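You operate a simulated robot arm through the tools that you are given. There is no shell and no other tool.

The job below is to be done with a simulated robot arm. You get a single attempt, and the scene is never put back.

TASK
Press the ball in the press tray flat and put one small scoop of scallion on it.
Fine: slide the tray out for that and leave it out; stand the empty scoop back. Set down upright: small scoop. Where these are worked on the way, their far stop is far enough and under half their travel is too little: press tray.

The check looks at the end state, three seconds after you hand in, the way a careful person would. Anything else that was tipped, shoved, dropped, spilled or broken makes it a failure.

THE ROBOT
A 6-joint arm with a two-finger gripper, fixed in place. Base frame: the origin is on the floor under the middle of its stand, x ahead of it, y to its left, z up; the work surface is at about z = 830. Units: mm, rad, N and s.
With the tool pointing down near the work surface it reaches from about 120 to 680 mm from the base axis. Its first joint turns from -1.152 to 1.152 rad. Payload 2.45 kg.
Tool frame: the origin (TCP) lies between the finger pads and is the grasp point; the fingertips stand 30 mm ahead of it; z points along the fingers, y is the line along which they close. The gripper opens to 106 mm; its body begins 79 mm behind the TCP.
Orientation is that of the tool frame in the base frame, as a unit quaternion [x, y, z, w]. With the fingers straight down and closing along the base's y, the tool's x points along the base's -x, its y along +y and its z along -z.

THE INTERFACE
- The arm moves only by the tool drive_tool. Its argument "series" is a list of rows, each an object of numbers (a shift or turn left out is 0, a gripper value left out holds the last): "tx", "ty", "tz": the shift along the tool's x, y, z in mm; "ax", "ay", "az": the turn, a rotation vector about the tool's x, y, z in rad; "grip": the gripper command, from -1 (fully open) to 1 (shut), values between in proportion. In form: [{"tx": .., "ty": .., "tz": .., "ax": .., "ay": .., "az": .., "grip": ..}, ...]. A call has 1 to 20 rows; each row shifts and turns the commanded pose from where the row before left it, along the tool's axes as they then stand. A row lasts 0.2 s, in which the tool goes at most 50 mm and 0.15 rad; a call with a longer step from one row to the next is refused whole, and so is a gripper value outside its range. Where a pose cannot be reached the arm comes as near as it can. A force on the tool above 40 N (or 10 N above the force at the start of the call, whichever is more), or a blocked arm, ends the call early, and 0.2 s more pass. The fingers move at their own pace (about 153 mm/s each) and stop on an object; they squeeze with about 39 N. The grip force told is the motor's: it shows also when the fingers shut on nothing. Time passes only in rows, and 0.2 s behind the last, so rows that do not move let the fingers close. It gives the time, the measured TCP pose, the force on the tool (base axes), the opening and the grip force at its end, in the units of the frame above (readings bear some noise), with the torque about the TCP (base axes, N m) and any sound that the robot's microphone picked up.
- Cameras (640 x 400 px; columns grow to the right, rows downward): "scene" is fixed at [13.9, 389.6, 1422]; the picture's right is [-0.97, -0.25, 0.00], its down [-0.12, 0.48, -0.87] and it looks along [0.21, -0.84, -0.50] (base axes); focal length 301 px, centre (320, 200). "wrist" rides on the gripper at [76, -2, -106] in the tool frame; the picture's right is [0.02, 1.00, 0.00], its down [-0.78, 0.02, -0.62] and it looks along [-0.62, 0.01, 0.78] (tool axes); focal length 247 px, centre (320, 200). There is no depth. A picture from a camera that has moved, and an enlarged one, comes with that camera's place and axes in the base frame and with its lens. The place of the scene camera against the robot may be out by one fixed shift of up to 18 mm in any direction.
- grab_frame(camera): a new picture of that camera. It takes no simulated time.
- inspect(camera, box): a new picture of the part [left, top, right, bottom] of that camera's present view, enlarged. It takes no simulated time.
- job_done(): hands the job in; it is judged then, once.

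Nothing tells you positions but the pictures and the camera data. Unless the task says otherwise, let go and move clear before handing in.

The tools are called after "Call:" as a command line: name --argument value ..., lists and objects as JSON in quotes. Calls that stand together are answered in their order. drive_tool: Moves the arm, as the interface text tells. Its arguments: {"type":"object","properties":{"series":{"type":"array"}},"required":["series"]} The other tools are called the same way: grab_frame (camera) takes a picture; inspect (camera, box) takes an enlarged picture of a part of a camera's view; job_done () hands the job in.

At the start:

```text
clock: 0.0
ee_pos: [296.7, -180.3, 1275.2]
tool_rot: [0.0, 1.0, -0.001, 0.002]
force: [0.8, -0.3, 0.5]
wrist_torque: [0.02, 0.01, -0.02]
gripper_width: 106.1
grip_force: 0.1
```

scene: 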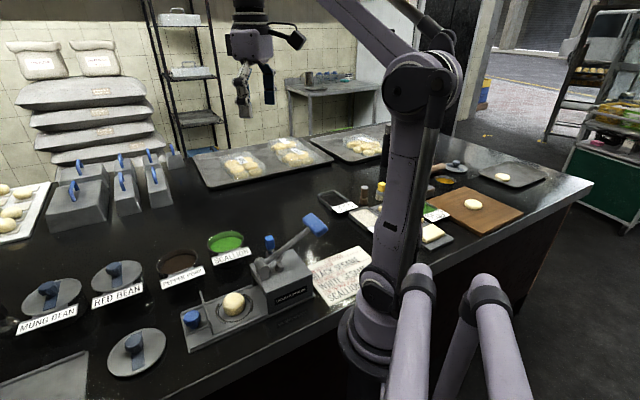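
wrist: 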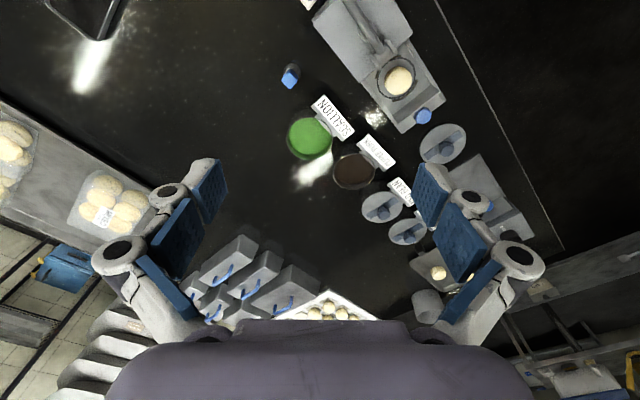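

I see a bench with a press (lever with blue grip, sliding tray with a dough ball and blue knob), a green scallion bowl, and a blue-handled item behind it. I'll look closer before moving.

Call:
inspect --camera "scene" --box '[140, 190, 400, 370]'

Call:
inspect --camera "wrist" --box '[230, 0, 490, 200]'

Call:
inspect --camera "scene" --box '[190, 200, 340, 300]'

Call:
inspect --camera "scene" --box '[310, 150, 550, 300]'

```text
2.22 times, centred on (270, 280) of scene
camera zoom: at [13.9, 389.6, 1422.0], right [-0.97, -0.25, 0.0], down [-0.12, 0.48, -0.87], along [0.21, -0.84, -0.5], focal length 668 px, centre (431, 22)
```

zoom: 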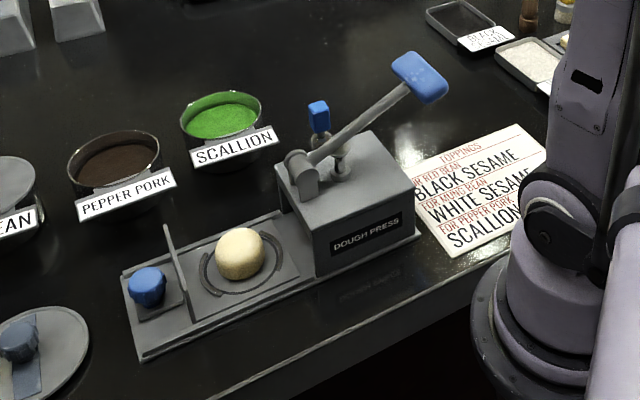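

```text
2.00 times, centred on (360, 100) of wrist
camera zoom: at [219.1, -181.3, 1381.4], right [-0.02, 1.0, 0.0], down [0.78, 0.02, 0.62], along [0.62, 0.01, -0.78], focal length 494 px, centre (240, 400)
```

zoom: 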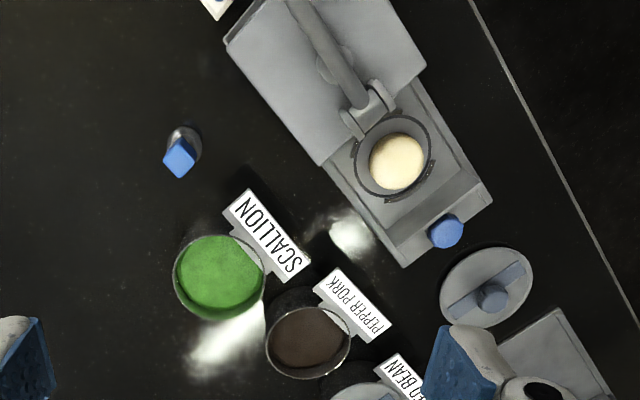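

```text
4.00 times, centred on (265, 250) of scene
camera zoom: at [13.9, 389.6, 1422.0], right [-0.97, -0.25, 0.0], down [-0.12, 0.48, -0.87], along [0.21, -0.84, -0.5], focal length 1203 px, centre (540, 0)
```

zoom: 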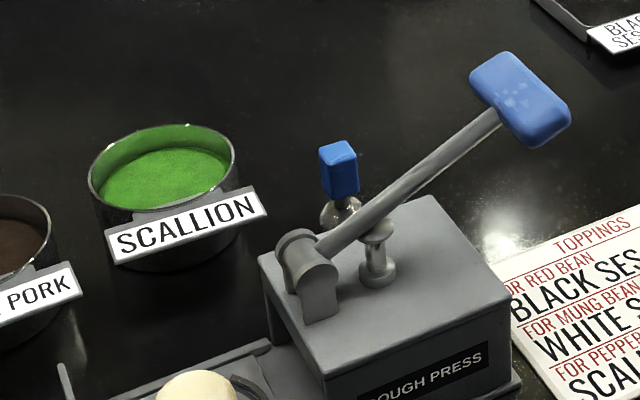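

```text
2.67 times, centred on (430, 225) of scene
camera zoom: at [13.9, 389.6, 1422.0], right [-0.97, -0.25, 0.0], down [-0.12, 0.48, -0.87], along [0.21, -0.84, -0.5], focal length 802 px, centre (27, 133)
```

zoom: 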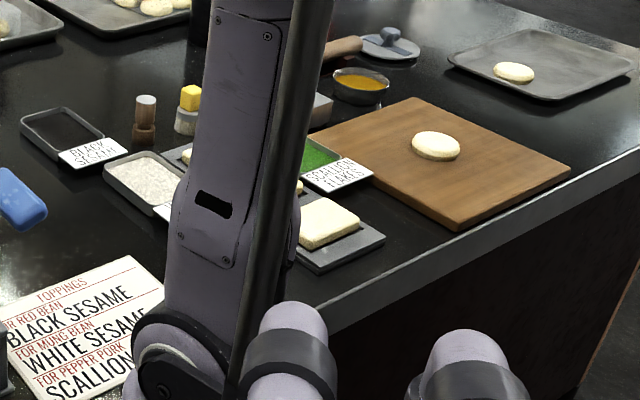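

The press tray points roughly diagonally (knob near (388,35), ball near (326,-30), block behind it); a scoop with a blue upright handle stands near (323,-235), and the scallion bowl near (454,-200). I'll lower the wrist camera somewhat for a closer look.

Call:
drive_tool --series '[{"tx": 7.4, "ty": -11, "tz": 35}, {"tx": 7.4, "ty": -11, "tz": 35}, {"tx": 7.4, "ty": -11, "tz": 35}, {"tx": 7.4, "ty": -11, "tz": 35}, {"tx": 7.4, "ty": -11, "tz": 35}]'

Call:
grab_frame --camera "wrist"

Call:
grab_frame --camera "scene"

```text
clock: 1.2
ee_pos: [256.7, -233.3, 1100.7]
tool_rot: [-0.001, 1.0, -0.001, 0.001]
force: [-0.7, -0.5, 0.0]
wrist_torque: [0.0, 0.0, -0.02]
gripper_width: 106.0
grip_force: 0.0
```

```text
taken
camera wrist: at [180.2, -235.1, 1207.1], right [-0.02, 1.0, 0.0], down [0.78, 0.02, 0.62], along [0.62, 0.01, -0.78], focal length 247 px, centre (320, 200)
```

wrist: 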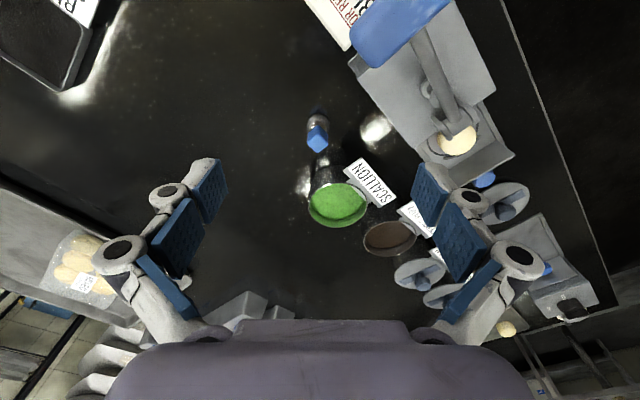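

```text
taken
```

scene: 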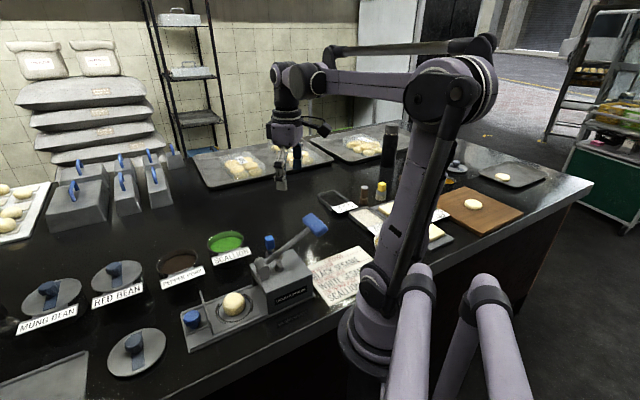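

The arm is at about z=1100 over the scoop; I see scoop, bowl and lever grip well. Next I enlarge these to judge shapes.

Call:
inspect --camera "wrist" --box '[270, 90, 430, 250]'

Call:
inspect --camera "wrist" --box '[320, 0, 540, 200]'

Call:
inspect --camera "scene" --box '[170, 200, 340, 360]'

Call:
inspect --camera "scene" --box '[320, 170, 480, 270]'

```text
2.50 times, centred on (350, 170) of wrist
camera zoom: at [180.2, -235.1, 1207.1], right [-0.02, 1.0, 0.0], down [0.78, 0.02, 0.62], along [0.62, 0.01, -0.78], focal length 617 px, centre (245, 275)
```

zoom: 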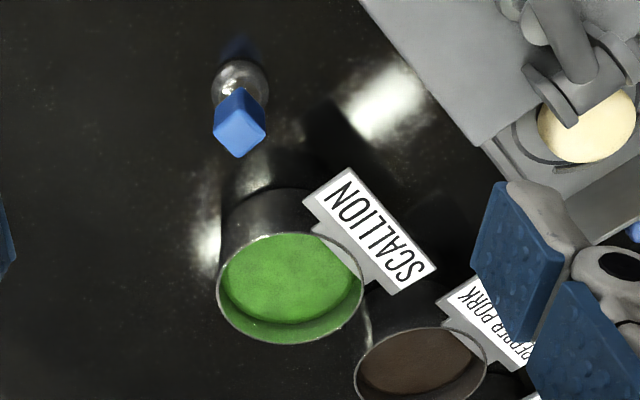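

```text
2.00 times, centred on (430, 100) of wrist
camera zoom: at [180.2, -235.1, 1207.1], right [-0.02, 1.0, 0.0], down [0.78, 0.02, 0.62], along [0.62, 0.01, -0.78], focal length 494 px, centre (100, 400)
```

zoom: 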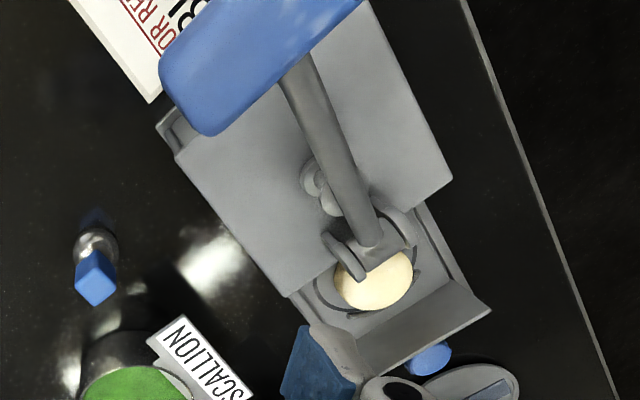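

```text
2.50 times, centred on (255, 280) of scene
camera zoom: at [13.9, 389.6, 1422.0], right [-0.97, -0.25, 0.0], down [-0.12, 0.48, -0.87], along [0.21, -0.84, -0.5], focal length 752 px, centre (482, 0)
```

zoom: 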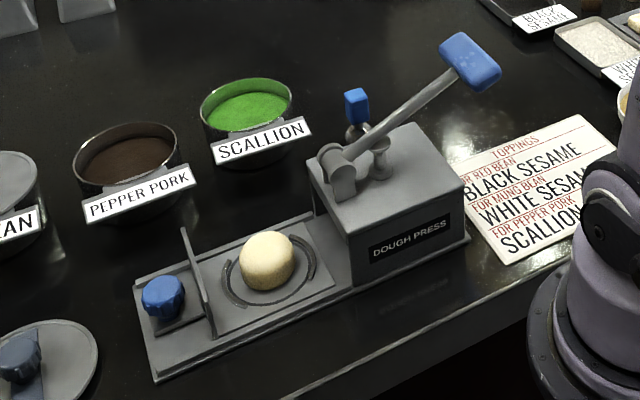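

```text
4.00 times, centred on (400, 220) of scene
camera zoom: at [13.9, 389.6, 1422.0], right [-0.97, -0.25, 0.0], down [-0.12, 0.48, -0.87], along [0.21, -0.84, -0.5], focal length 1203 px, centre (0, 120)
```

zoom: 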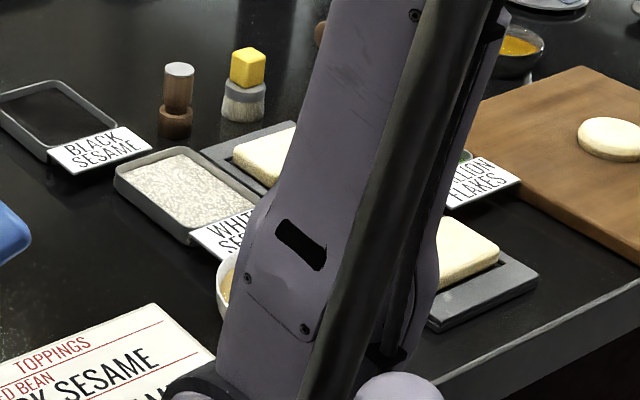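

The scoop looks like a small metal cup with an upright blue handle. I'll move the wrist camera lower and to the -y side (clear of the lever grip near (195,-190,1010)) for a close look at it.

Call:
drive_tool --series '[{"tx": 6.4, "ty": -22, "tz": 32}, {"tx": 6.4, "ty": -22, "tz": 32}, {"tx": 6.4, "ty": -22, "tz": 32}, {"tx": 6.4, "ty": -22, "tz": 32}, {"tx": 6.4, "ty": -22, "tz": 32}]'

Call:
grab_frame --camera "wrist"

Call:
inspect --camera "wrist" --box '[370, 110, 530, 210]'

```text
clock: 2.4
ee_pos: [225.4, -341.1, 940.2]
tool_rot: [-0.001, 1.0, -0.001, 0.001]
force: [0.2, -0.2, 0.0]
wrist_torque: [0.03, -0.02, -0.01]
gripper_width: 106.0
grip_force: 0.1
```

```text
taken
camera wrist: at [147.6, -344.3, 1045.5], right [-0.02, 1.0, 0.0], down [0.78, 0.02, 0.62], along [0.62, 0.01, -0.78], focal length 247 px, centre (320, 200)
```

wrist: 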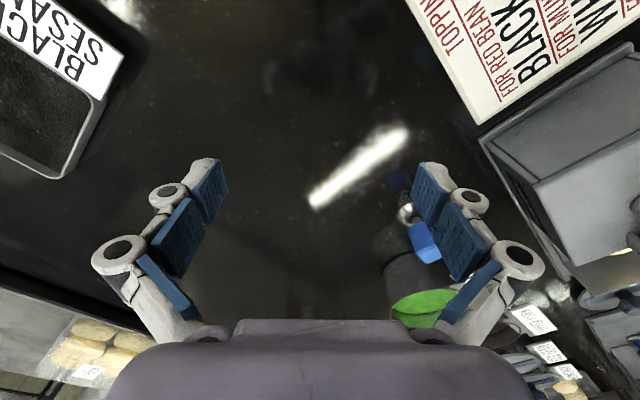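

```text
4.00 times, centred on (450, 160) of wrist
camera zoom: at [147.6, -344.3, 1045.5], right [-0.02, 1.0, 0.0], down [0.78, 0.02, 0.62], along [0.62, 0.01, -0.78], focal length 988 px, centre (-200, 360)
```

zoom: 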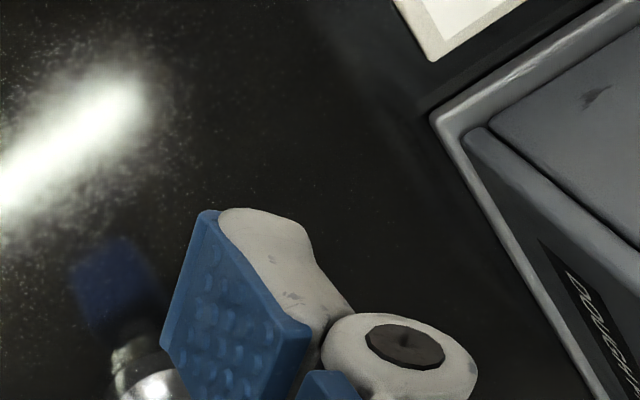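

The finger hides the scoop. I'll yaw about 45° so the camera looks straight at it.

Call:
drive_tool --series '[{"az": -0.131}, {"az": -0.131}, {"az": -0.131}, {"az": -0.131}, {"az": -0.131}, {"az": -0.131}]'

Call:
grab_frame --camera "wrist"

Call:
inspect --camera "wrist" --box '[240, 150, 400, 300]'

```text
clock: 3.8
ee_pos: [228.2, -344.0, 940.0]
tool_rot: [-0.384, 0.923, -0.001, 0.001]
force: [-0.4, -0.5, 0.7]
wrist_torque: [0.01, -0.02, -0.01]
gripper_width: 106.1
grip_force: 0.0
```

```text
taken
camera wrist: at [174.1, -399.6, 1046.6], right [-0.73, 0.69, 0.0], down [0.54, 0.57, 0.62], along [0.43, 0.45, -0.78], focal length 247 px, centre (320, 200)
```

wrist: 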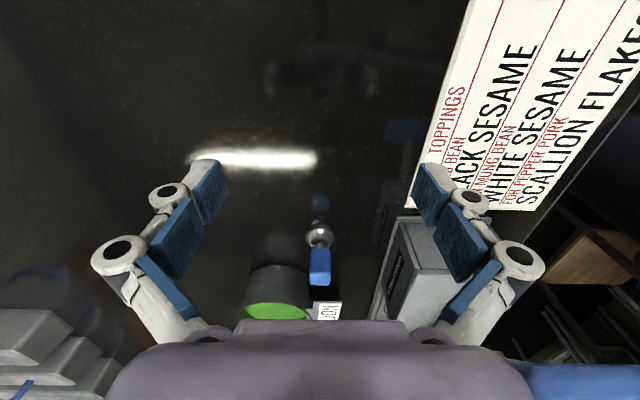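

```text
2.67 times, centred on (320, 225) of wrist
camera zoom: at [174.1, -399.6, 1046.6], right [-0.73, 0.69, 0.0], down [0.54, 0.57, 0.62], along [0.43, 0.45, -0.78], focal length 659 px, centre (320, 133)
```

zoom: 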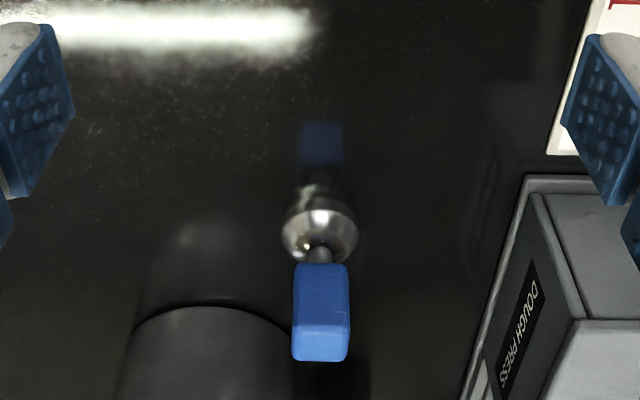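

Call:
inspect --camera "wrist" --box '[290, 205, 350, 290]'

Call:
inspect --camera "scene" --box '[250, 225, 300, 265]'

```text
4.71 times, centred on (320, 248) of wrist
camera zoom: at [174.1, -399.6, 1046.6], right [-0.73, 0.69, 0.0], down [0.54, 0.57, 0.62], along [0.43, 0.45, -0.78], focal length 1162 px, centre (320, -24)
```

zoom: 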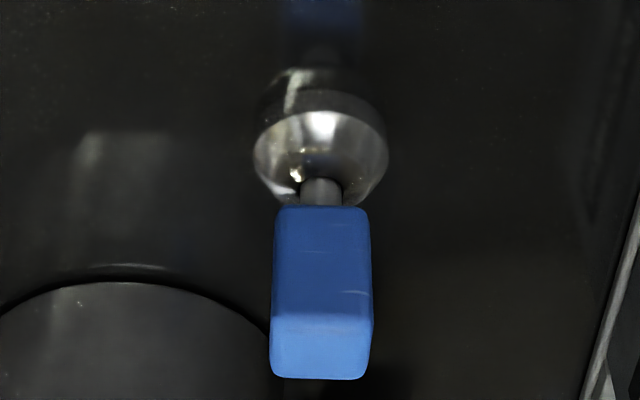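

```text
10.00 times, centred on (275, 245) of scene
camera zoom: at [13.9, 389.6, 1422.0], right [-0.97, -0.25, 0.0], down [-0.12, 0.48, -0.87], along [0.21, -0.84, -0.5], focal length 3008 px, centre (770, -250)
```

zoom: 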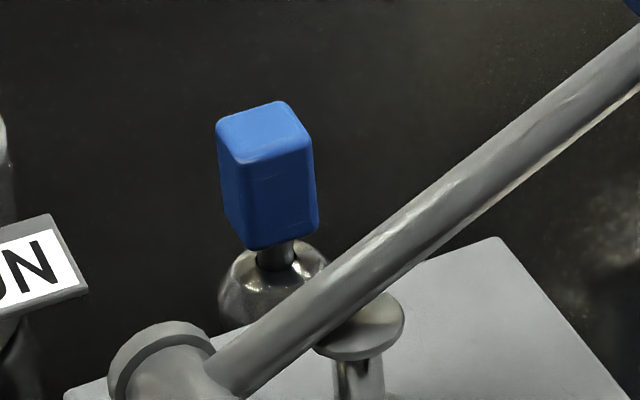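

The camera picture is upside-down for heights (image down is up). I need a flatter view to tell whether the cup opens upward or downward, so I move slightly closer and pitch the tool.

Call:
drive_tool --series '[{"tx": -16, "tz": 13}, {"tx": -16, "tz": 14}, {"ay": -0.125}, {"ay": -0.125}, {"ay": -0.125}, {"ay": -0.125}]'

Call:
grab_frame --camera "wrist"

Call:
inspect --camera "wrist" --box '[260, 170, 380, 290]'

```text
clock: 5.2
ee_pos: [268.2, -311.8, 914.7]
tool_rot: [-0.372, 0.895, 0.094, 0.229]
force: [-0.3, 0.4, -0.3]
wrist_torque: [0.04, 0.02, -0.01]
gripper_width: 106.3
grip_force: 0.1
out of reach, approached as far as the arm can: row 6
```

```text
taken
camera wrist: at [187.1, -397.4, 970.9], right [-0.72, 0.69, -0.01], down [0.26, 0.29, 0.92], along [0.64, 0.66, -0.39], focal length 247 px, centre (320, 200)
```

wrist: 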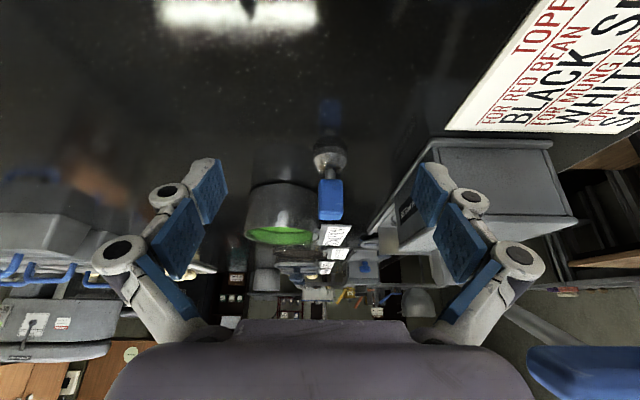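

```text
3.33 times, centred on (320, 230) of wrist
camera zoom: at [187.1, -397.4, 970.9], right [-0.72, 0.69, -0.01], down [0.26, 0.29, 0.92], along [0.64, 0.66, -0.39], focal length 823 px, centre (320, 100)
```

zoom: 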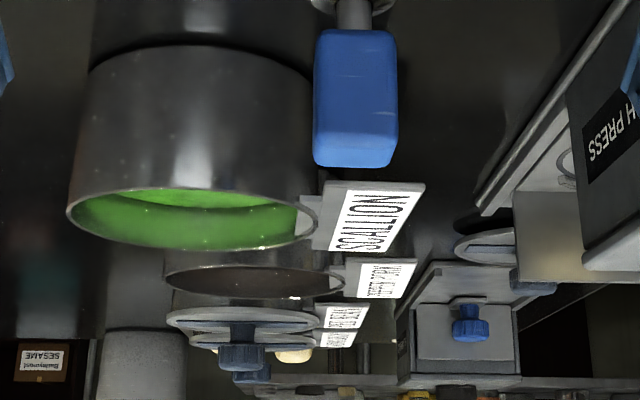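

Call:
inspect --camera "wrist" --box '[295, 120, 365, 230]'

Call:
inspect --camera "wrist" --box '[235, 160, 365, 290]'

```text
3.64 times, centred on (330, 175) of wrist
camera zoom: at [187.1, -397.4, 970.9], right [-0.72, 0.69, -0.01], down [0.26, 0.29, 0.92], along [0.64, 0.66, -0.39], focal length 898 px, centre (284, 291)
```

zoom: 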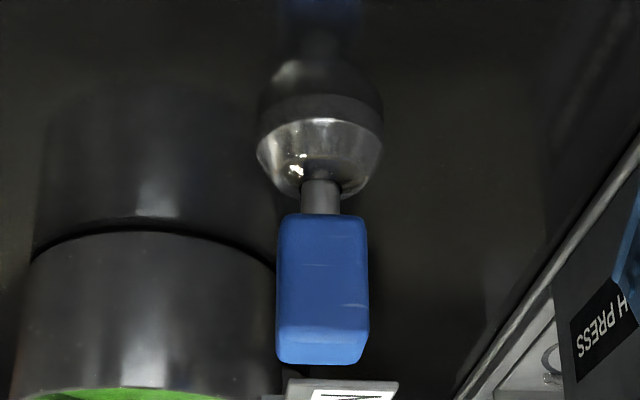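

```text
3.08 times, centred on (300, 225) of wrist
camera zoom: at [187.1, -397.4, 970.9], right [-0.72, 0.69, -0.01], down [0.26, 0.29, 0.92], along [0.64, 0.66, -0.39], focal length 760 px, centre (382, 123)
```

zoom: 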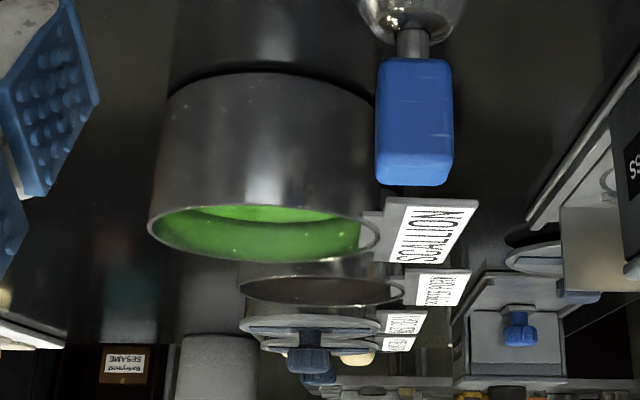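

Call:
inspect --camera "wrist" --box '[300, 85, 360, 185]'

Call:
inspect --camera "wrist" --box '[310, 140, 350, 165]'

```text
4.00 times, centred on (330, 135) of wrist
camera zoom: at [187.1, -397.4, 970.9], right [-0.72, 0.69, -0.01], down [0.26, 0.29, 0.92], along [0.64, 0.66, -0.39], focal length 988 px, centre (280, 460)
```

zoom: 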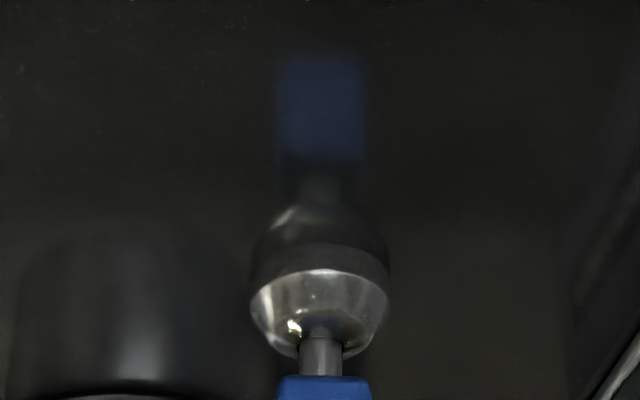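

```text
16.00 times, centred on (330, 152) of wrist
camera zoom: at [187.1, -397.4, 970.9], right [-0.72, 0.69, -0.01], down [0.26, 0.29, 0.92], along [0.64, 0.66, -0.39], focal length 3952 px, centre (160, 960)
```

zoom: 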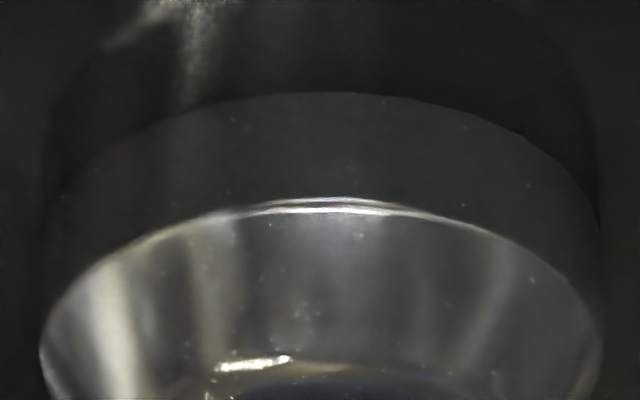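

Call:
inspect --camera "wrist" --box '[308, 145, 352, 182]'

Call:
inspect --camera "scene" --box '[260, 240, 290, 260]'

```text
10.81 times, centred on (330, 164) of wrist
camera zoom: at [187.1, -397.4, 970.9], right [-0.72, 0.69, -0.01], down [0.26, 0.29, 0.92], along [0.64, 0.66, -0.39], focal length 2670 px, centre (212, 595)
```

zoom: 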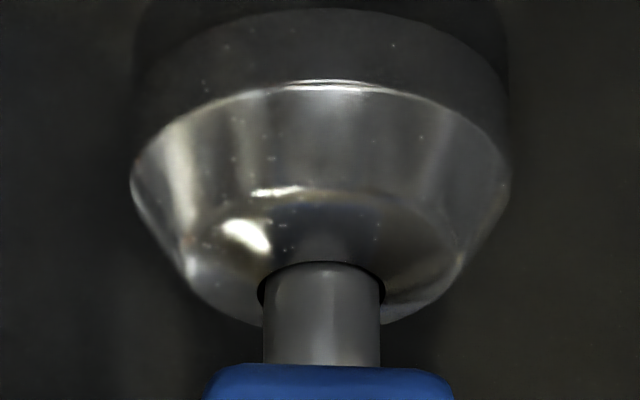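

```text
16.00 times, centred on (275, 250) of scene
camera zoom: at [13.9, 389.6, 1422.0], right [-0.97, -0.25, 0.0], down [-0.12, 0.48, -0.87], along [0.21, -0.84, -0.5], focal length 4812 px, centre (1040, -600)
```

zoom: 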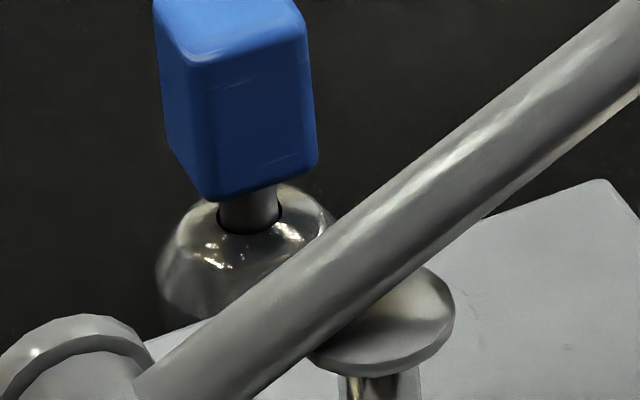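

The scoop is a small inverted cup (mouth down) with an upright handle, standing on its rim. I'll start with the press: level the tool, rise, and begin yawing so the camera will be on the outer side of the tray.

Call:
drive_tool --series '[{"ay": 0.125}, {"ay": 0.125}, {"ay": 0.125}, {"ay": 0.125}, {"tz": -40}, {"tz": -45}, {"tz": -45}, {"tz": -45}, {"tz": -45}]'

```text
clock: 7.2
ee_pos: [268.5, -313.9, 1134.4]
tool_rot: [-0.383, 0.924, -0.001, 0.0]
force: [-0.6, -0.6, 0.4]
wrist_torque: [-0.02, -0.01, 0.01]
gripper_width: 106.2
grip_force: 0.1
```

Call:
drive_tool --series '[{"az": 0.15}, {"az": 0.15}, {"az": 0.15}, {"az": 0.15}, {"az": 0.15}, {"az": 0.15}, {"az": 0.15}, {"az": 0.15}, {"az": 0.15}, {"az": 0.15}, {"az": 0.15}, {"az": 0.15}, {"az": 0.15}, {"az": 0.15}, {"az": 0.15}, {"az": 0.15}, {"az": 0.15}, {"az": 0.15}, {"az": 0.15}, {"az": 0.15}]'

```text
clock: 11.4
ee_pos: [268.2, -313.5, 1133.6]
tool_rot: [0.895, 0.447, 0.0, 0.001]
force: [0.5, -0.1, 0.6]
wrist_torque: [-0.02, 0.02, -0.01]
gripper_width: 105.8
grip_force: 0.2
```

Call:
drive_tool --series '[{"tx": 44.2, "ty": -12}, {"tx": 44.2, "ty": -12}, {"tx": 44.2, "ty": -12}, {"tx": 44.2, "ty": -12}, {"tx": 44.2, "ty": -12}, {"tx": 44.2, "ty": -12}, {"tx": 44.2, "ty": -12}, {"tx": 44.2, "ty": -12}, {"tx": 44.2, "ty": -12}, {"tx": 44.2, "ty": -12}, {"tz": 45}, {"tz": 45}]'

Call:
grab_frame --camera "wrist"

Call:
grab_frame --camera "scene"

```text
clock: 14.0
ee_pos: [435.8, 117.2, 1041.6]
tool_rot: [0.894, 0.449, 0.0, 0.001]
force: [0.6, 0.1, -0.1]
wrist_torque: [-0.01, 0.02, 0.05]
gripper_width: 105.8
grip_force: 0.1
```

```text
taken
camera wrist: at [479.3, 178.0, 1148.1], right [0.81, -0.58, 0.0], down [-0.46, -0.64, 0.62], along [-0.36, -0.51, -0.78], focal length 247 px, centre (320, 200)
```

wrist: 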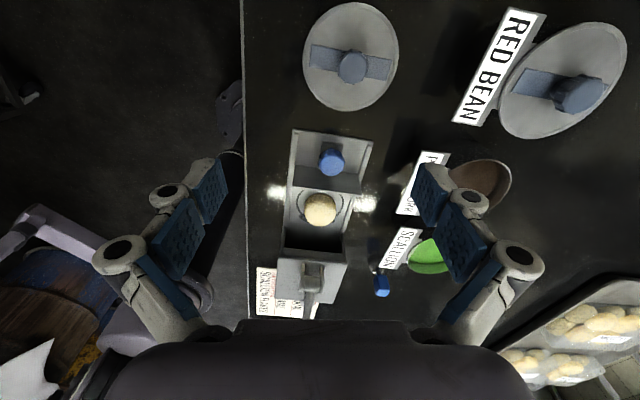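

```text
taken
```

scene: 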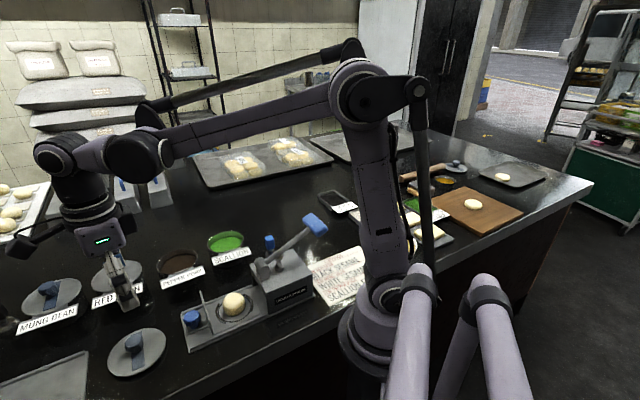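

Call:
inspect --camera "wrist" --box '[260, 110, 400, 320]'

Call:
inspect --camera "wrist" --box '[260, 200, 380, 320]'

Call:
inspect --camera "scene" --box '[360, 150, 480, 260]'

```text
1.90 times, centred on (330, 215) of wrist
camera zoom: at [479.3, 178.0, 1148.1], right [0.81, -0.58, 0.0], down [-0.46, -0.64, 0.62], along [-0.36, -0.51, -0.78], focal length 470 px, centre (301, 171)
```

zoom: 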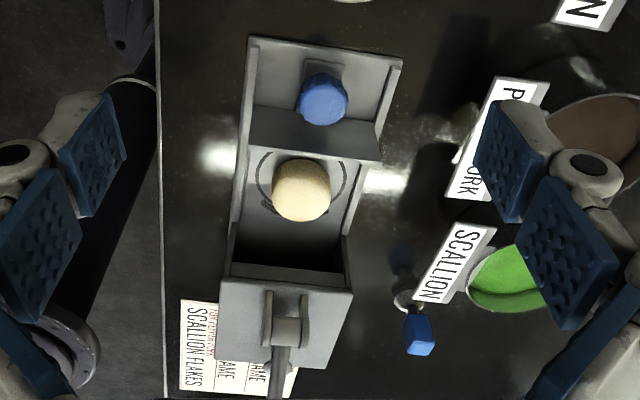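

```text
3.33 times, centred on (320, 260) of wrist
camera zoom: at [479.3, 178.0, 1148.1], right [0.81, -0.58, 0.0], down [-0.46, -0.64, 0.62], along [-0.36, -0.51, -0.78], focal length 823 px, centre (320, 0)
```

zoom: 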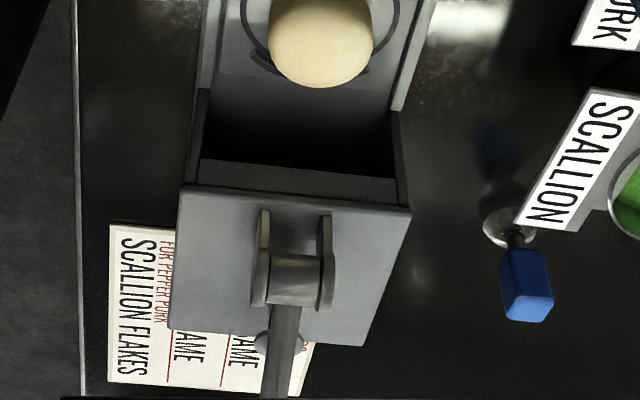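

```text
3.64 times, centred on (420, 205) of scene
camera zoom: at [14.0, 389.6, 1422.0], right [-0.97, -0.25, 0.0], down [-0.12, 0.48, -0.87], along [0.21, -0.84, -0.5], focal length 1094 px, centre (-44, 182)
```

zoom: 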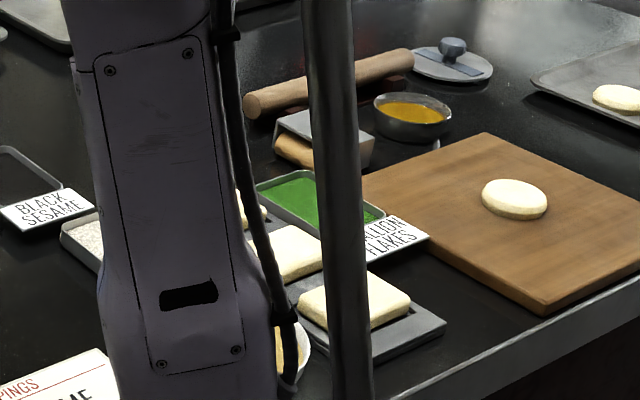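

The tray axis runs along about (-0.70,-0.71); knob near (397,36), ball near (335,-27). I align the yaw and go above the knob with the fingers partly closed for a closer check.

Call:
drive_tool --series '[{"az": 0.138, "grip": -0.1}, {"tx": -28.1, "ty": 9.8, "tz": 27.3}, {"tx": -28.1, "ty": 9.8, "tz": 27.3}, {"tx": -28.1, "ty": 9.8, "tz": 27.3}, {}]'

Call:
grab_frame --camera "wrist"

Call:
inspect --camera "wrist" --box '[220, 60, 420, 240]'

Call:
inspect --camera "scene" --box '[140, 230, 300, 370]'

```text
clock: 15.2
ee_pos: [399.8, 33.7, 958.6]
tool_rot: [0.922, 0.386, 0.0, 0.001]
force: [-0.5, 0.2, -0.4]
wrist_torque: [0.0, -0.02, 0.0]
gripper_width: 58.3
grip_force: 0.0
```

```text
taken
camera wrist: at [451.1, 88.6, 1066.2], right [0.73, -0.69, 0.0], down [-0.54, -0.57, 0.62], along [-0.43, -0.45, -0.78], focal length 247 px, centre (320, 200)
```

wrist: 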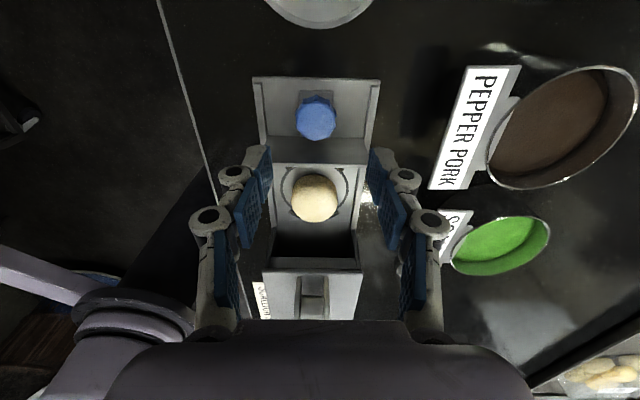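

```text
2.22 times, centred on (320, 150) of wrist
camera zoom: at [451.1, 88.6, 1066.2], right [0.73, -0.69, 0.0], down [-0.54, -0.57, 0.62], along [-0.43, -0.45, -0.78], focal length 549 px, centre (320, 311)
```

zoom: 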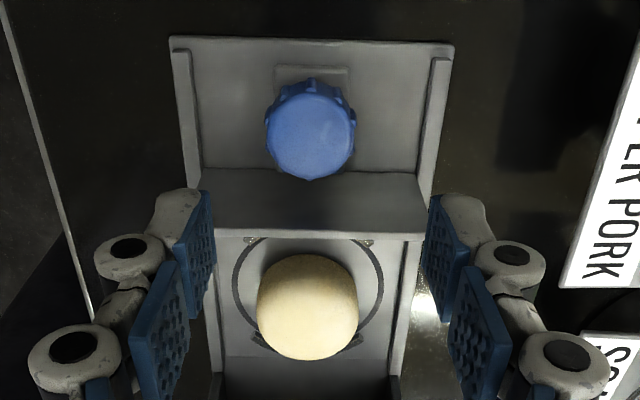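

```text
2.86 times, centred on (220, 300) of scene
camera zoom: at [13.9, 389.6, 1422.0], right [-0.97, -0.25, 0.0], down [-0.12, 0.48, -0.87], along [0.21, -0.84, -0.5], focal length 859 px, centre (606, -86)
```

zoom: 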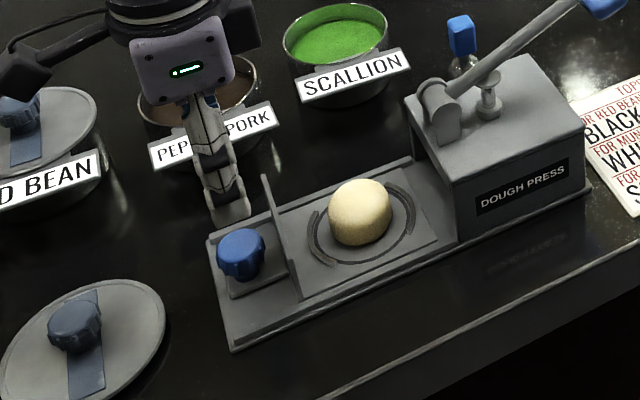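

The knob centre reads (398,37,865), slightly left of the tool. I correct by about 3 mm, descend around the knob and close on it.

Call:
drive_tool --series '[{"tx": 1.1, "ty": -3.3, "tz": 20}, {"tz": 20}, {"tz": 20}, {"tz": 16}, {}]'

Call:
grab_frame --camera "wrist"

Call:
inspect --camera "scene" --box '[140, 230, 300, 370]'

```text
clock: 16.4
ee_pos: [396.7, 36.5, 886.0]
tool_rot: [0.923, 0.386, 0.0, 0.001]
force: [-0.5, 0.5, -0.3]
wrist_torque: [0.03, -0.02, -0.04]
gripper_width: 58.0
grip_force: 0.0
```

```text
taken
camera wrist: at [449.2, 92.0, 991.6], right [0.73, -0.69, 0.0], down [-0.54, -0.57, 0.62], along [-0.43, -0.45, -0.78], focal length 247 px, centre (320, 200)
```

wrist: 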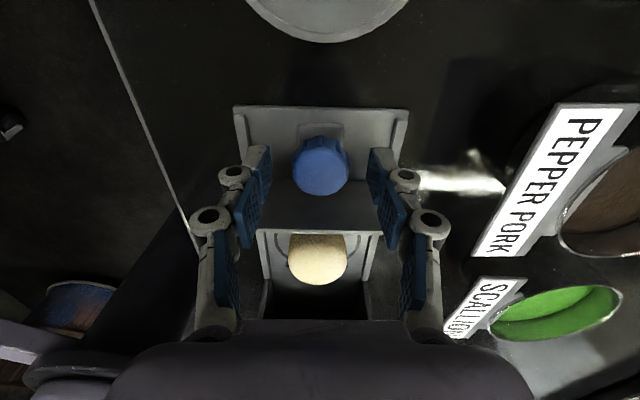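

```text
2.86 times, centred on (220, 300) of scene
camera zoom: at [13.9, 389.6, 1422.0], right [-0.97, -0.25, 0.0], down [-0.12, 0.48, -0.87], along [0.21, -0.84, -0.5], focal length 859 px, centre (606, -86)
```

zoom: 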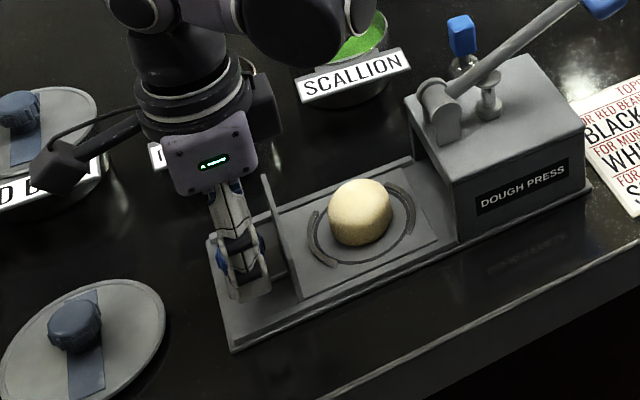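

The knob sits between the pads. Lower 4 mm more and close.

Call:
drive_tool --series '[{"tz": 4}, {"grip": 1}, {"grip": 1}, {"grip": 1}]'

Call:
grab_frame --camera "wrist"

```text
clock: 17.4
ee_pos: [396.8, 36.3, 882.4]
tool_rot: [0.922, 0.386, 0.001, 0.001]
force: [3.9, -2.5, 7.2]
wrist_torque: [0.0, -0.04, 0.02]
gripper_width: 32.5
grip_force: 44.8
```

```text
taken
camera wrist: at [449.1, 91.7, 987.9], right [0.73, -0.69, 0.0], down [-0.54, -0.57, 0.62], along [-0.43, -0.45, -0.78], focal length 247 px, centre (320, 200)
```

wrist: 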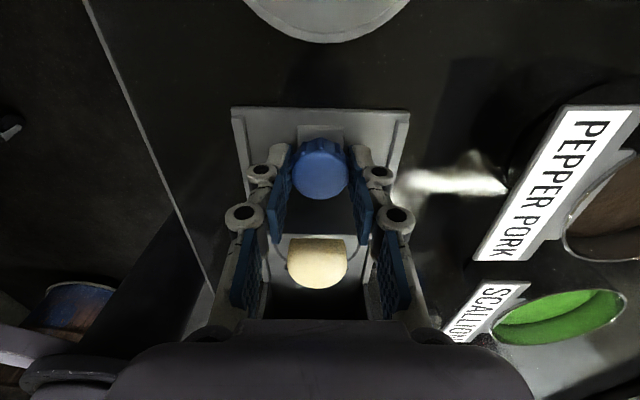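

Knob is held (32.5 mm). Now slide the tray toward the press in small steps.

Call:
drive_tool --series '[{"tx": -6, "grip": 1}, {"tx": -8}, {"tx": -8}, {"tx": -8}, {"tx": -8}, {"tx": -8}]'

Call:
inspect --camera "scene" --box '[140, 210, 330, 370]'

Call:
grab_frame --camera "wrist"

```text
clock: 18.8
ee_pos: [362.8, 3.3, 881.7]
tool_rot: [0.923, 0.386, 0.0, 0.0]
force: [-4.3, 6.7, 15.4]
wrist_torque: [0.29, 0.02, -0.01]
gripper_width: 32.5
grip_force: 44.8
```

```text
2.50 times, centred on (235, 290) of scene
camera zoom: at [13.6, 389.8, 1421.9], right [-0.97, -0.25, 0.0], down [-0.12, 0.48, -0.87], along [0.21, -0.84, -0.5], focal length 752 px, centre (532, -25)
```

zoom: 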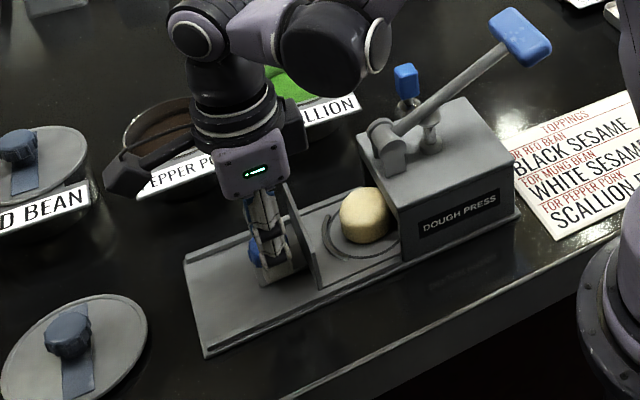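

```text
taken
camera wrist: at [416.1, 58.1, 988.0], right [0.73, -0.69, 0.0], down [-0.54, -0.57, 0.62], along [-0.43, -0.45, -0.78], focal length 247 px, centre (320, 200)
```

wrist: 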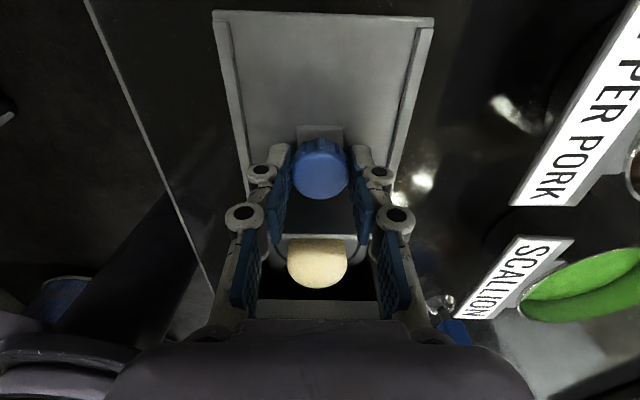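

It slid 47 mm smoothly. I continue toward the far stop, easing up slightly since there's some vertical load.

Call:
drive_tool --series '[{"tx": -8, "tz": -1}, {"tx": -8}, {"tx": -8}, {"tx": -8}]'

Call:
inspect --camera "scene" --box '[140, 210, 330, 370]'

Call:
grab_frame --camera "wrist"

```text
clock: 19.8
ee_pos: [339.9, -21.2, 881.3]
tool_rot: [0.923, 0.386, 0.0, 0.001]
force: [-6.4, 7.4, -13.9]
wrist_torque: [0.32, 0.16, 0.05]
gripper_width: 32.4
grip_force: 44.7
```

```text
2.50 times, centred on (235, 290) of scene
camera zoom: at [13.9, 389.8, 1421.9], right [-0.97, -0.25, 0.0], down [-0.12, 0.48, -0.87], along [0.21, -0.84, -0.5], focal length 752 px, centre (532, -25)
```

zoom: 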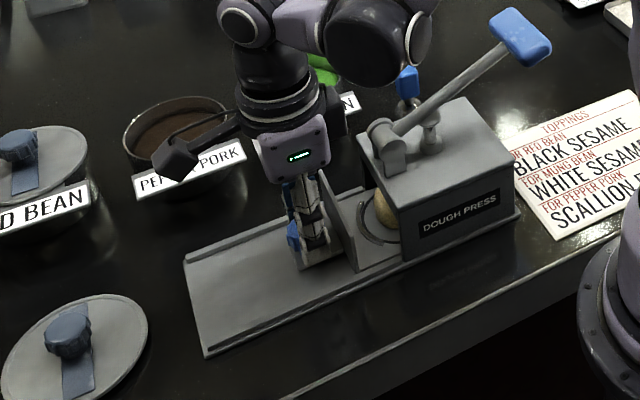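

```text
taken
camera wrist: at [392.1, 34.3, 988.0], right [0.73, -0.69, 0.0], down [-0.54, -0.57, 0.62], along [-0.43, -0.45, -0.78], focal length 247 px, centre (320, 200)
```

wrist: 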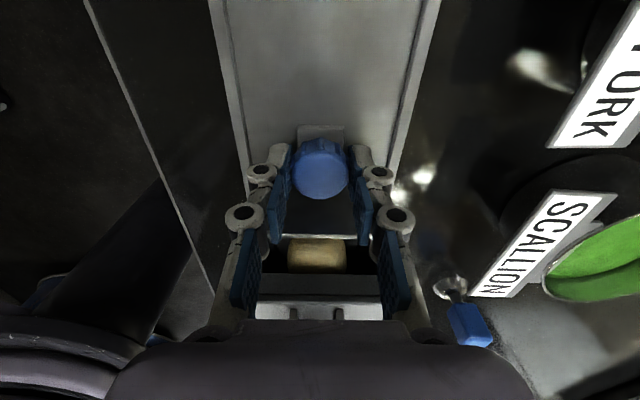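

About 81 mm so far; the dividing plate is still about 30 mm from the block. Continue gently.

Call:
drive_tool --series '[{"tx": -6, "tz": 0.5}, {"tx": -6}, {"tx": -5}]'

Call:
inspect --camera "scene" --box '[140, 210, 330, 370]'

```text
clock: 20.6
ee_pos: [328.5, -32.8, 882.2]
tool_rot: [0.922, 0.386, 0.0, 0.001]
force: [-11.3, 13.1, -11.7]
wrist_torque: [0.16, 0.3, -0.04]
gripper_width: 32.4
grip_force: 45.5
```

```text
2.50 times, centred on (235, 290) of scene
camera zoom: at [13.8, 389.9, 1421.9], right [-0.97, -0.25, 0.0], down [-0.12, 0.48, -0.87], along [0.21, -0.84, -0.5], focal length 752 px, centre (532, -25)
```

zoom: 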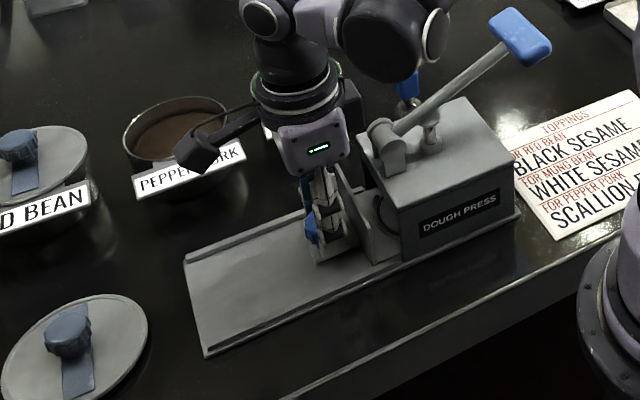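

A lateral load of ~17 N has built up; I nudge the tool sideways 0.8 mm with it and go on.

Call:
drive_tool --series '[{"ty": -0.8, "tz": 0.3}, {"tx": -5}, {"tx": -5}]'

Call:
inspect --camera "scene" --box '[140, 210, 330, 370]'

```text
clock: 21.4
ee_pos: [320.9, -39.4, 881.9]
tool_rot: [0.922, 0.386, 0.0, 0.001]
force: [-10.1, 12.1, 30.1]
wrist_torque: [0.37, 0.27, 0.04]
gripper_width: 33.0
grip_force: 44.9
```

```text
2.50 times, centred on (235, 290) of scene
camera zoom: at [13.4, 390.0, 1421.9], right [-0.97, -0.25, 0.0], down [-0.12, 0.48, -0.87], along [0.22, -0.84, -0.5], focal length 752 px, centre (532, -25)
```

zoom: 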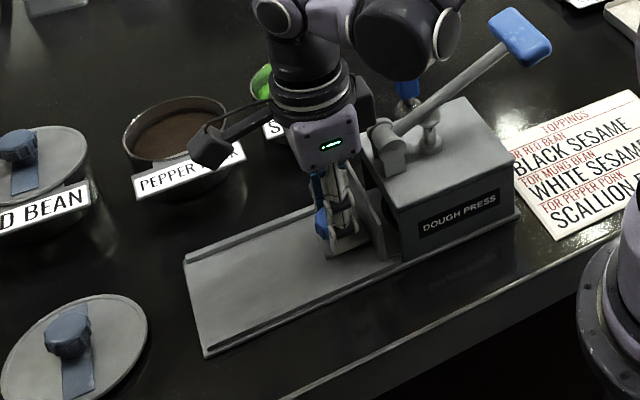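

Call:
drive_tool --series '[{"ty": -0.5, "tz": -0.5}, {"tx": -4}, {"tx": -4}]'

Call:
inspect --camera "scene" --box '[180, 230, 290, 330]'

```text
clock: 22.2
ee_pos: [316.8, -44.6, 880.7]
tool_rot: [0.923, 0.386, 0.0, 0.001]
force: [-3.7, 3.6, 3.0]
wrist_torque: [0.13, 0.12, 0.09]
gripper_width: 32.7
grip_force: 45.1
```

```text
4.00 times, centred on (235, 280) of scene
camera zoom: at [13.8, 389.7, 1421.9], right [-0.97, -0.25, 0.0], down [-0.12, 0.48, -0.87], along [0.21, -0.84, -0.5], focal length 1203 px, centre (660, -120)
```

zoom: 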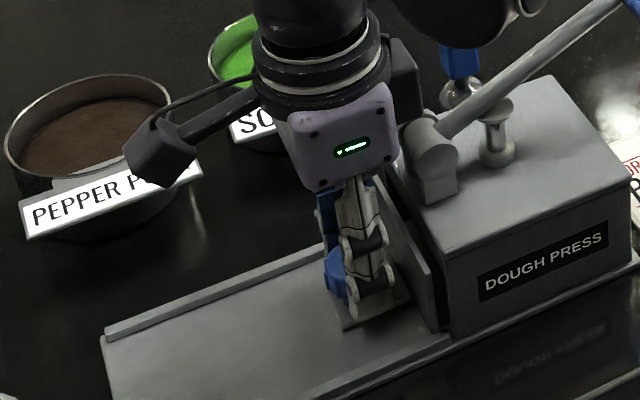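

Call:
drive_tool --series '[{"tx": -4}, {"tx": -4}]'

Call:
inspect --camera "scene" --box '[180, 230, 290, 330]'

```text
clock: 22.8
ee_pos: [313.4, -47.4, 880.6]
tool_rot: [0.922, 0.387, 0.004, 0.0]
force: [13.6, 18.9, -4.9]
wrist_torque: [-0.12, 0.21, 0.03]
gripper_width: 32.6
grip_force: 45.1
```

```text
4.00 times, centred on (235, 280) of scene
camera zoom: at [14.3, 390.1, 1421.8], right [-0.97, -0.25, 0.0], down [-0.12, 0.48, -0.87], along [0.21, -0.84, -0.5], focal length 1203 px, centre (660, -120)
```

zoom: 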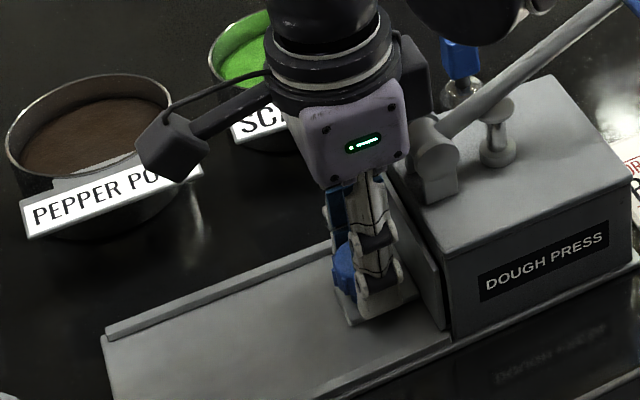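

Resistance along the slide (~23 N) indicates the far stop near 118–120 mm. One small extra push to confirm.

Call:
drive_tool --series '[{"tx": -1.5}, {}]'

```text
clock: 23.4
ee_pos: [312.2, -46.9, 881.9]
tool_rot: [0.923, 0.386, 0.006, -0.001]
force: [26.2, 20.0, -7.9]
wrist_torque: [0.4, -0.42, 0.03]
gripper_width: 32.5
grip_force: 44.3
```

Far stop confirmed. I relax the push, open the fingers, and rise straight up, then take a look.

Call:
drive_tool --series '[{"tx": 3}, {"grip": -0.1}, {"grip": -0.1}, {"tz": -20}, {"tz": -30}, {"tz": -45}, {"tz": -45}, {"tx": 45, "tz": -10}, {"tx": 45}]'

Call:
grab_frame --camera "wrist"

Call:
inspect --camera "scene" --box '[160, 190, 350, 350]'

```text
clock: 25.4
ee_pos: [373.6, 15.4, 1032.8]
tool_rot: [0.923, 0.385, 0.001, 0.001]
force: [1.4, 0.5, 0.5]
wrist_torque: [0.0, 0.02, 0.0]
gripper_width: 58.2
grip_force: 0.0
```

```text
taken
camera wrist: at [425.8, 70.7, 1139.4], right [0.73, -0.69, 0.0], down [-0.54, -0.57, 0.62], along [-0.43, -0.45, -0.78], focal length 247 px, centre (320, 200)
```

wrist: 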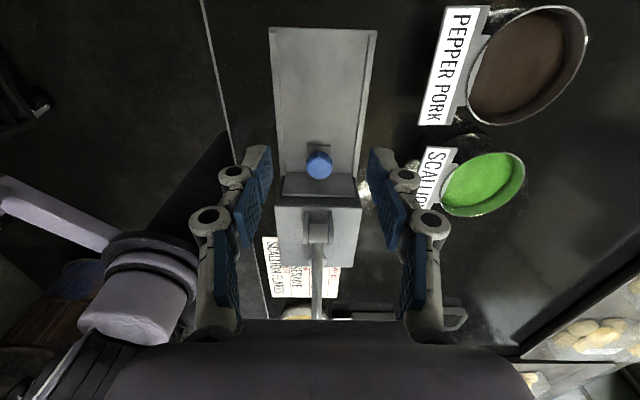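

```text
2.50 times, centred on (255, 270) of scene
camera zoom: at [13.9, 389.6, 1421.9], right [-0.97, -0.25, 0.0], down [-0.12, 0.48, -0.87], along [0.21, -0.84, -0.5], focal length 752 px, centre (482, 25)
```

zoom: 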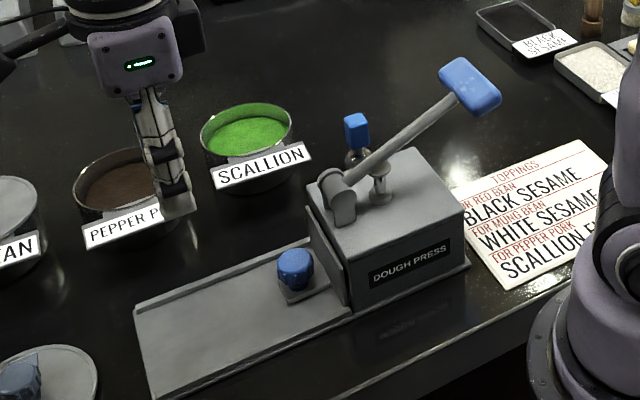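

The tray is fully in, the plate flush with the block. Next is the lever: its blue grip bar is near (183,-180,1010). I'll approach from above with fingers closed and look before touching.

Call:
drive_tool --series '[{"tz": -35, "grip": 1}, {"tz": -35}, {"tx": -45}, {"tx": -45}, {"tx": -45}, {"tx": -45}, {"tx": -45}, {"tz": 20}, {"tz": 20}]'

Call:
grab_frame --camera "wrist"

Call:
inspect --camera "scene" --box '[200, 150, 380, 310]'

```text
clock: 27.4
ee_pos: [216.6, -142.9, 1059.5]
tool_rot: [0.922, 0.386, 0.0, 0.001]
force: [-0.9, -0.8, -0.6]
wrist_torque: [-0.03, 0.01, -0.01]
gripper_width: 0.1
grip_force: 29.1
```

```text
taken
camera wrist: at [268.5, -87.3, 1165.8], right [0.73, -0.69, 0.0], down [-0.54, -0.57, 0.62], along [-0.43, -0.45, -0.78], focal length 247 px, centre (320, 200)
```

wrist: 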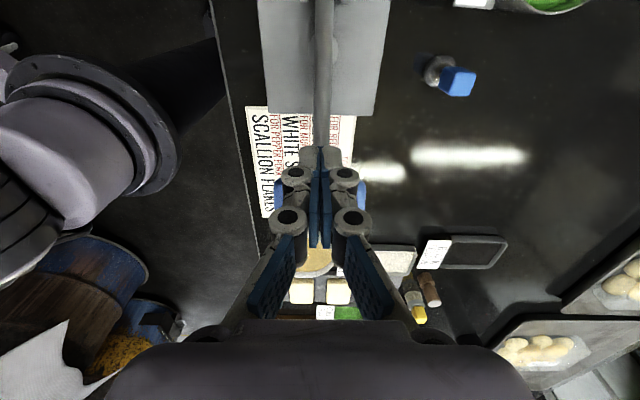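

```text
2.50 times, centred on (290, 230) of scene
camera zoom: at [13.9, 389.6, 1422.0], right [-0.97, -0.25, 0.0], down [-0.12, 0.48, -0.87], along [0.21, -0.84, -0.5], focal length 752 px, centre (395, 125)
```

zoom: 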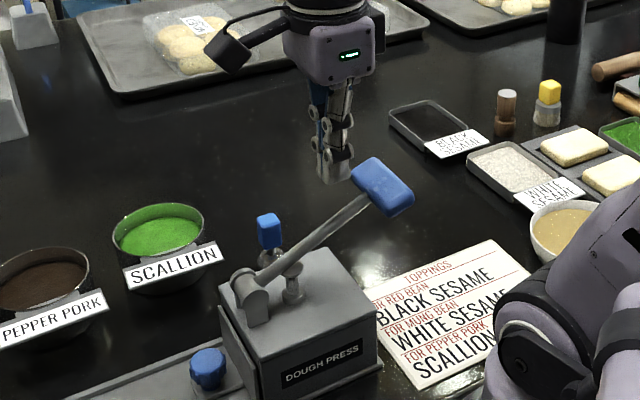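

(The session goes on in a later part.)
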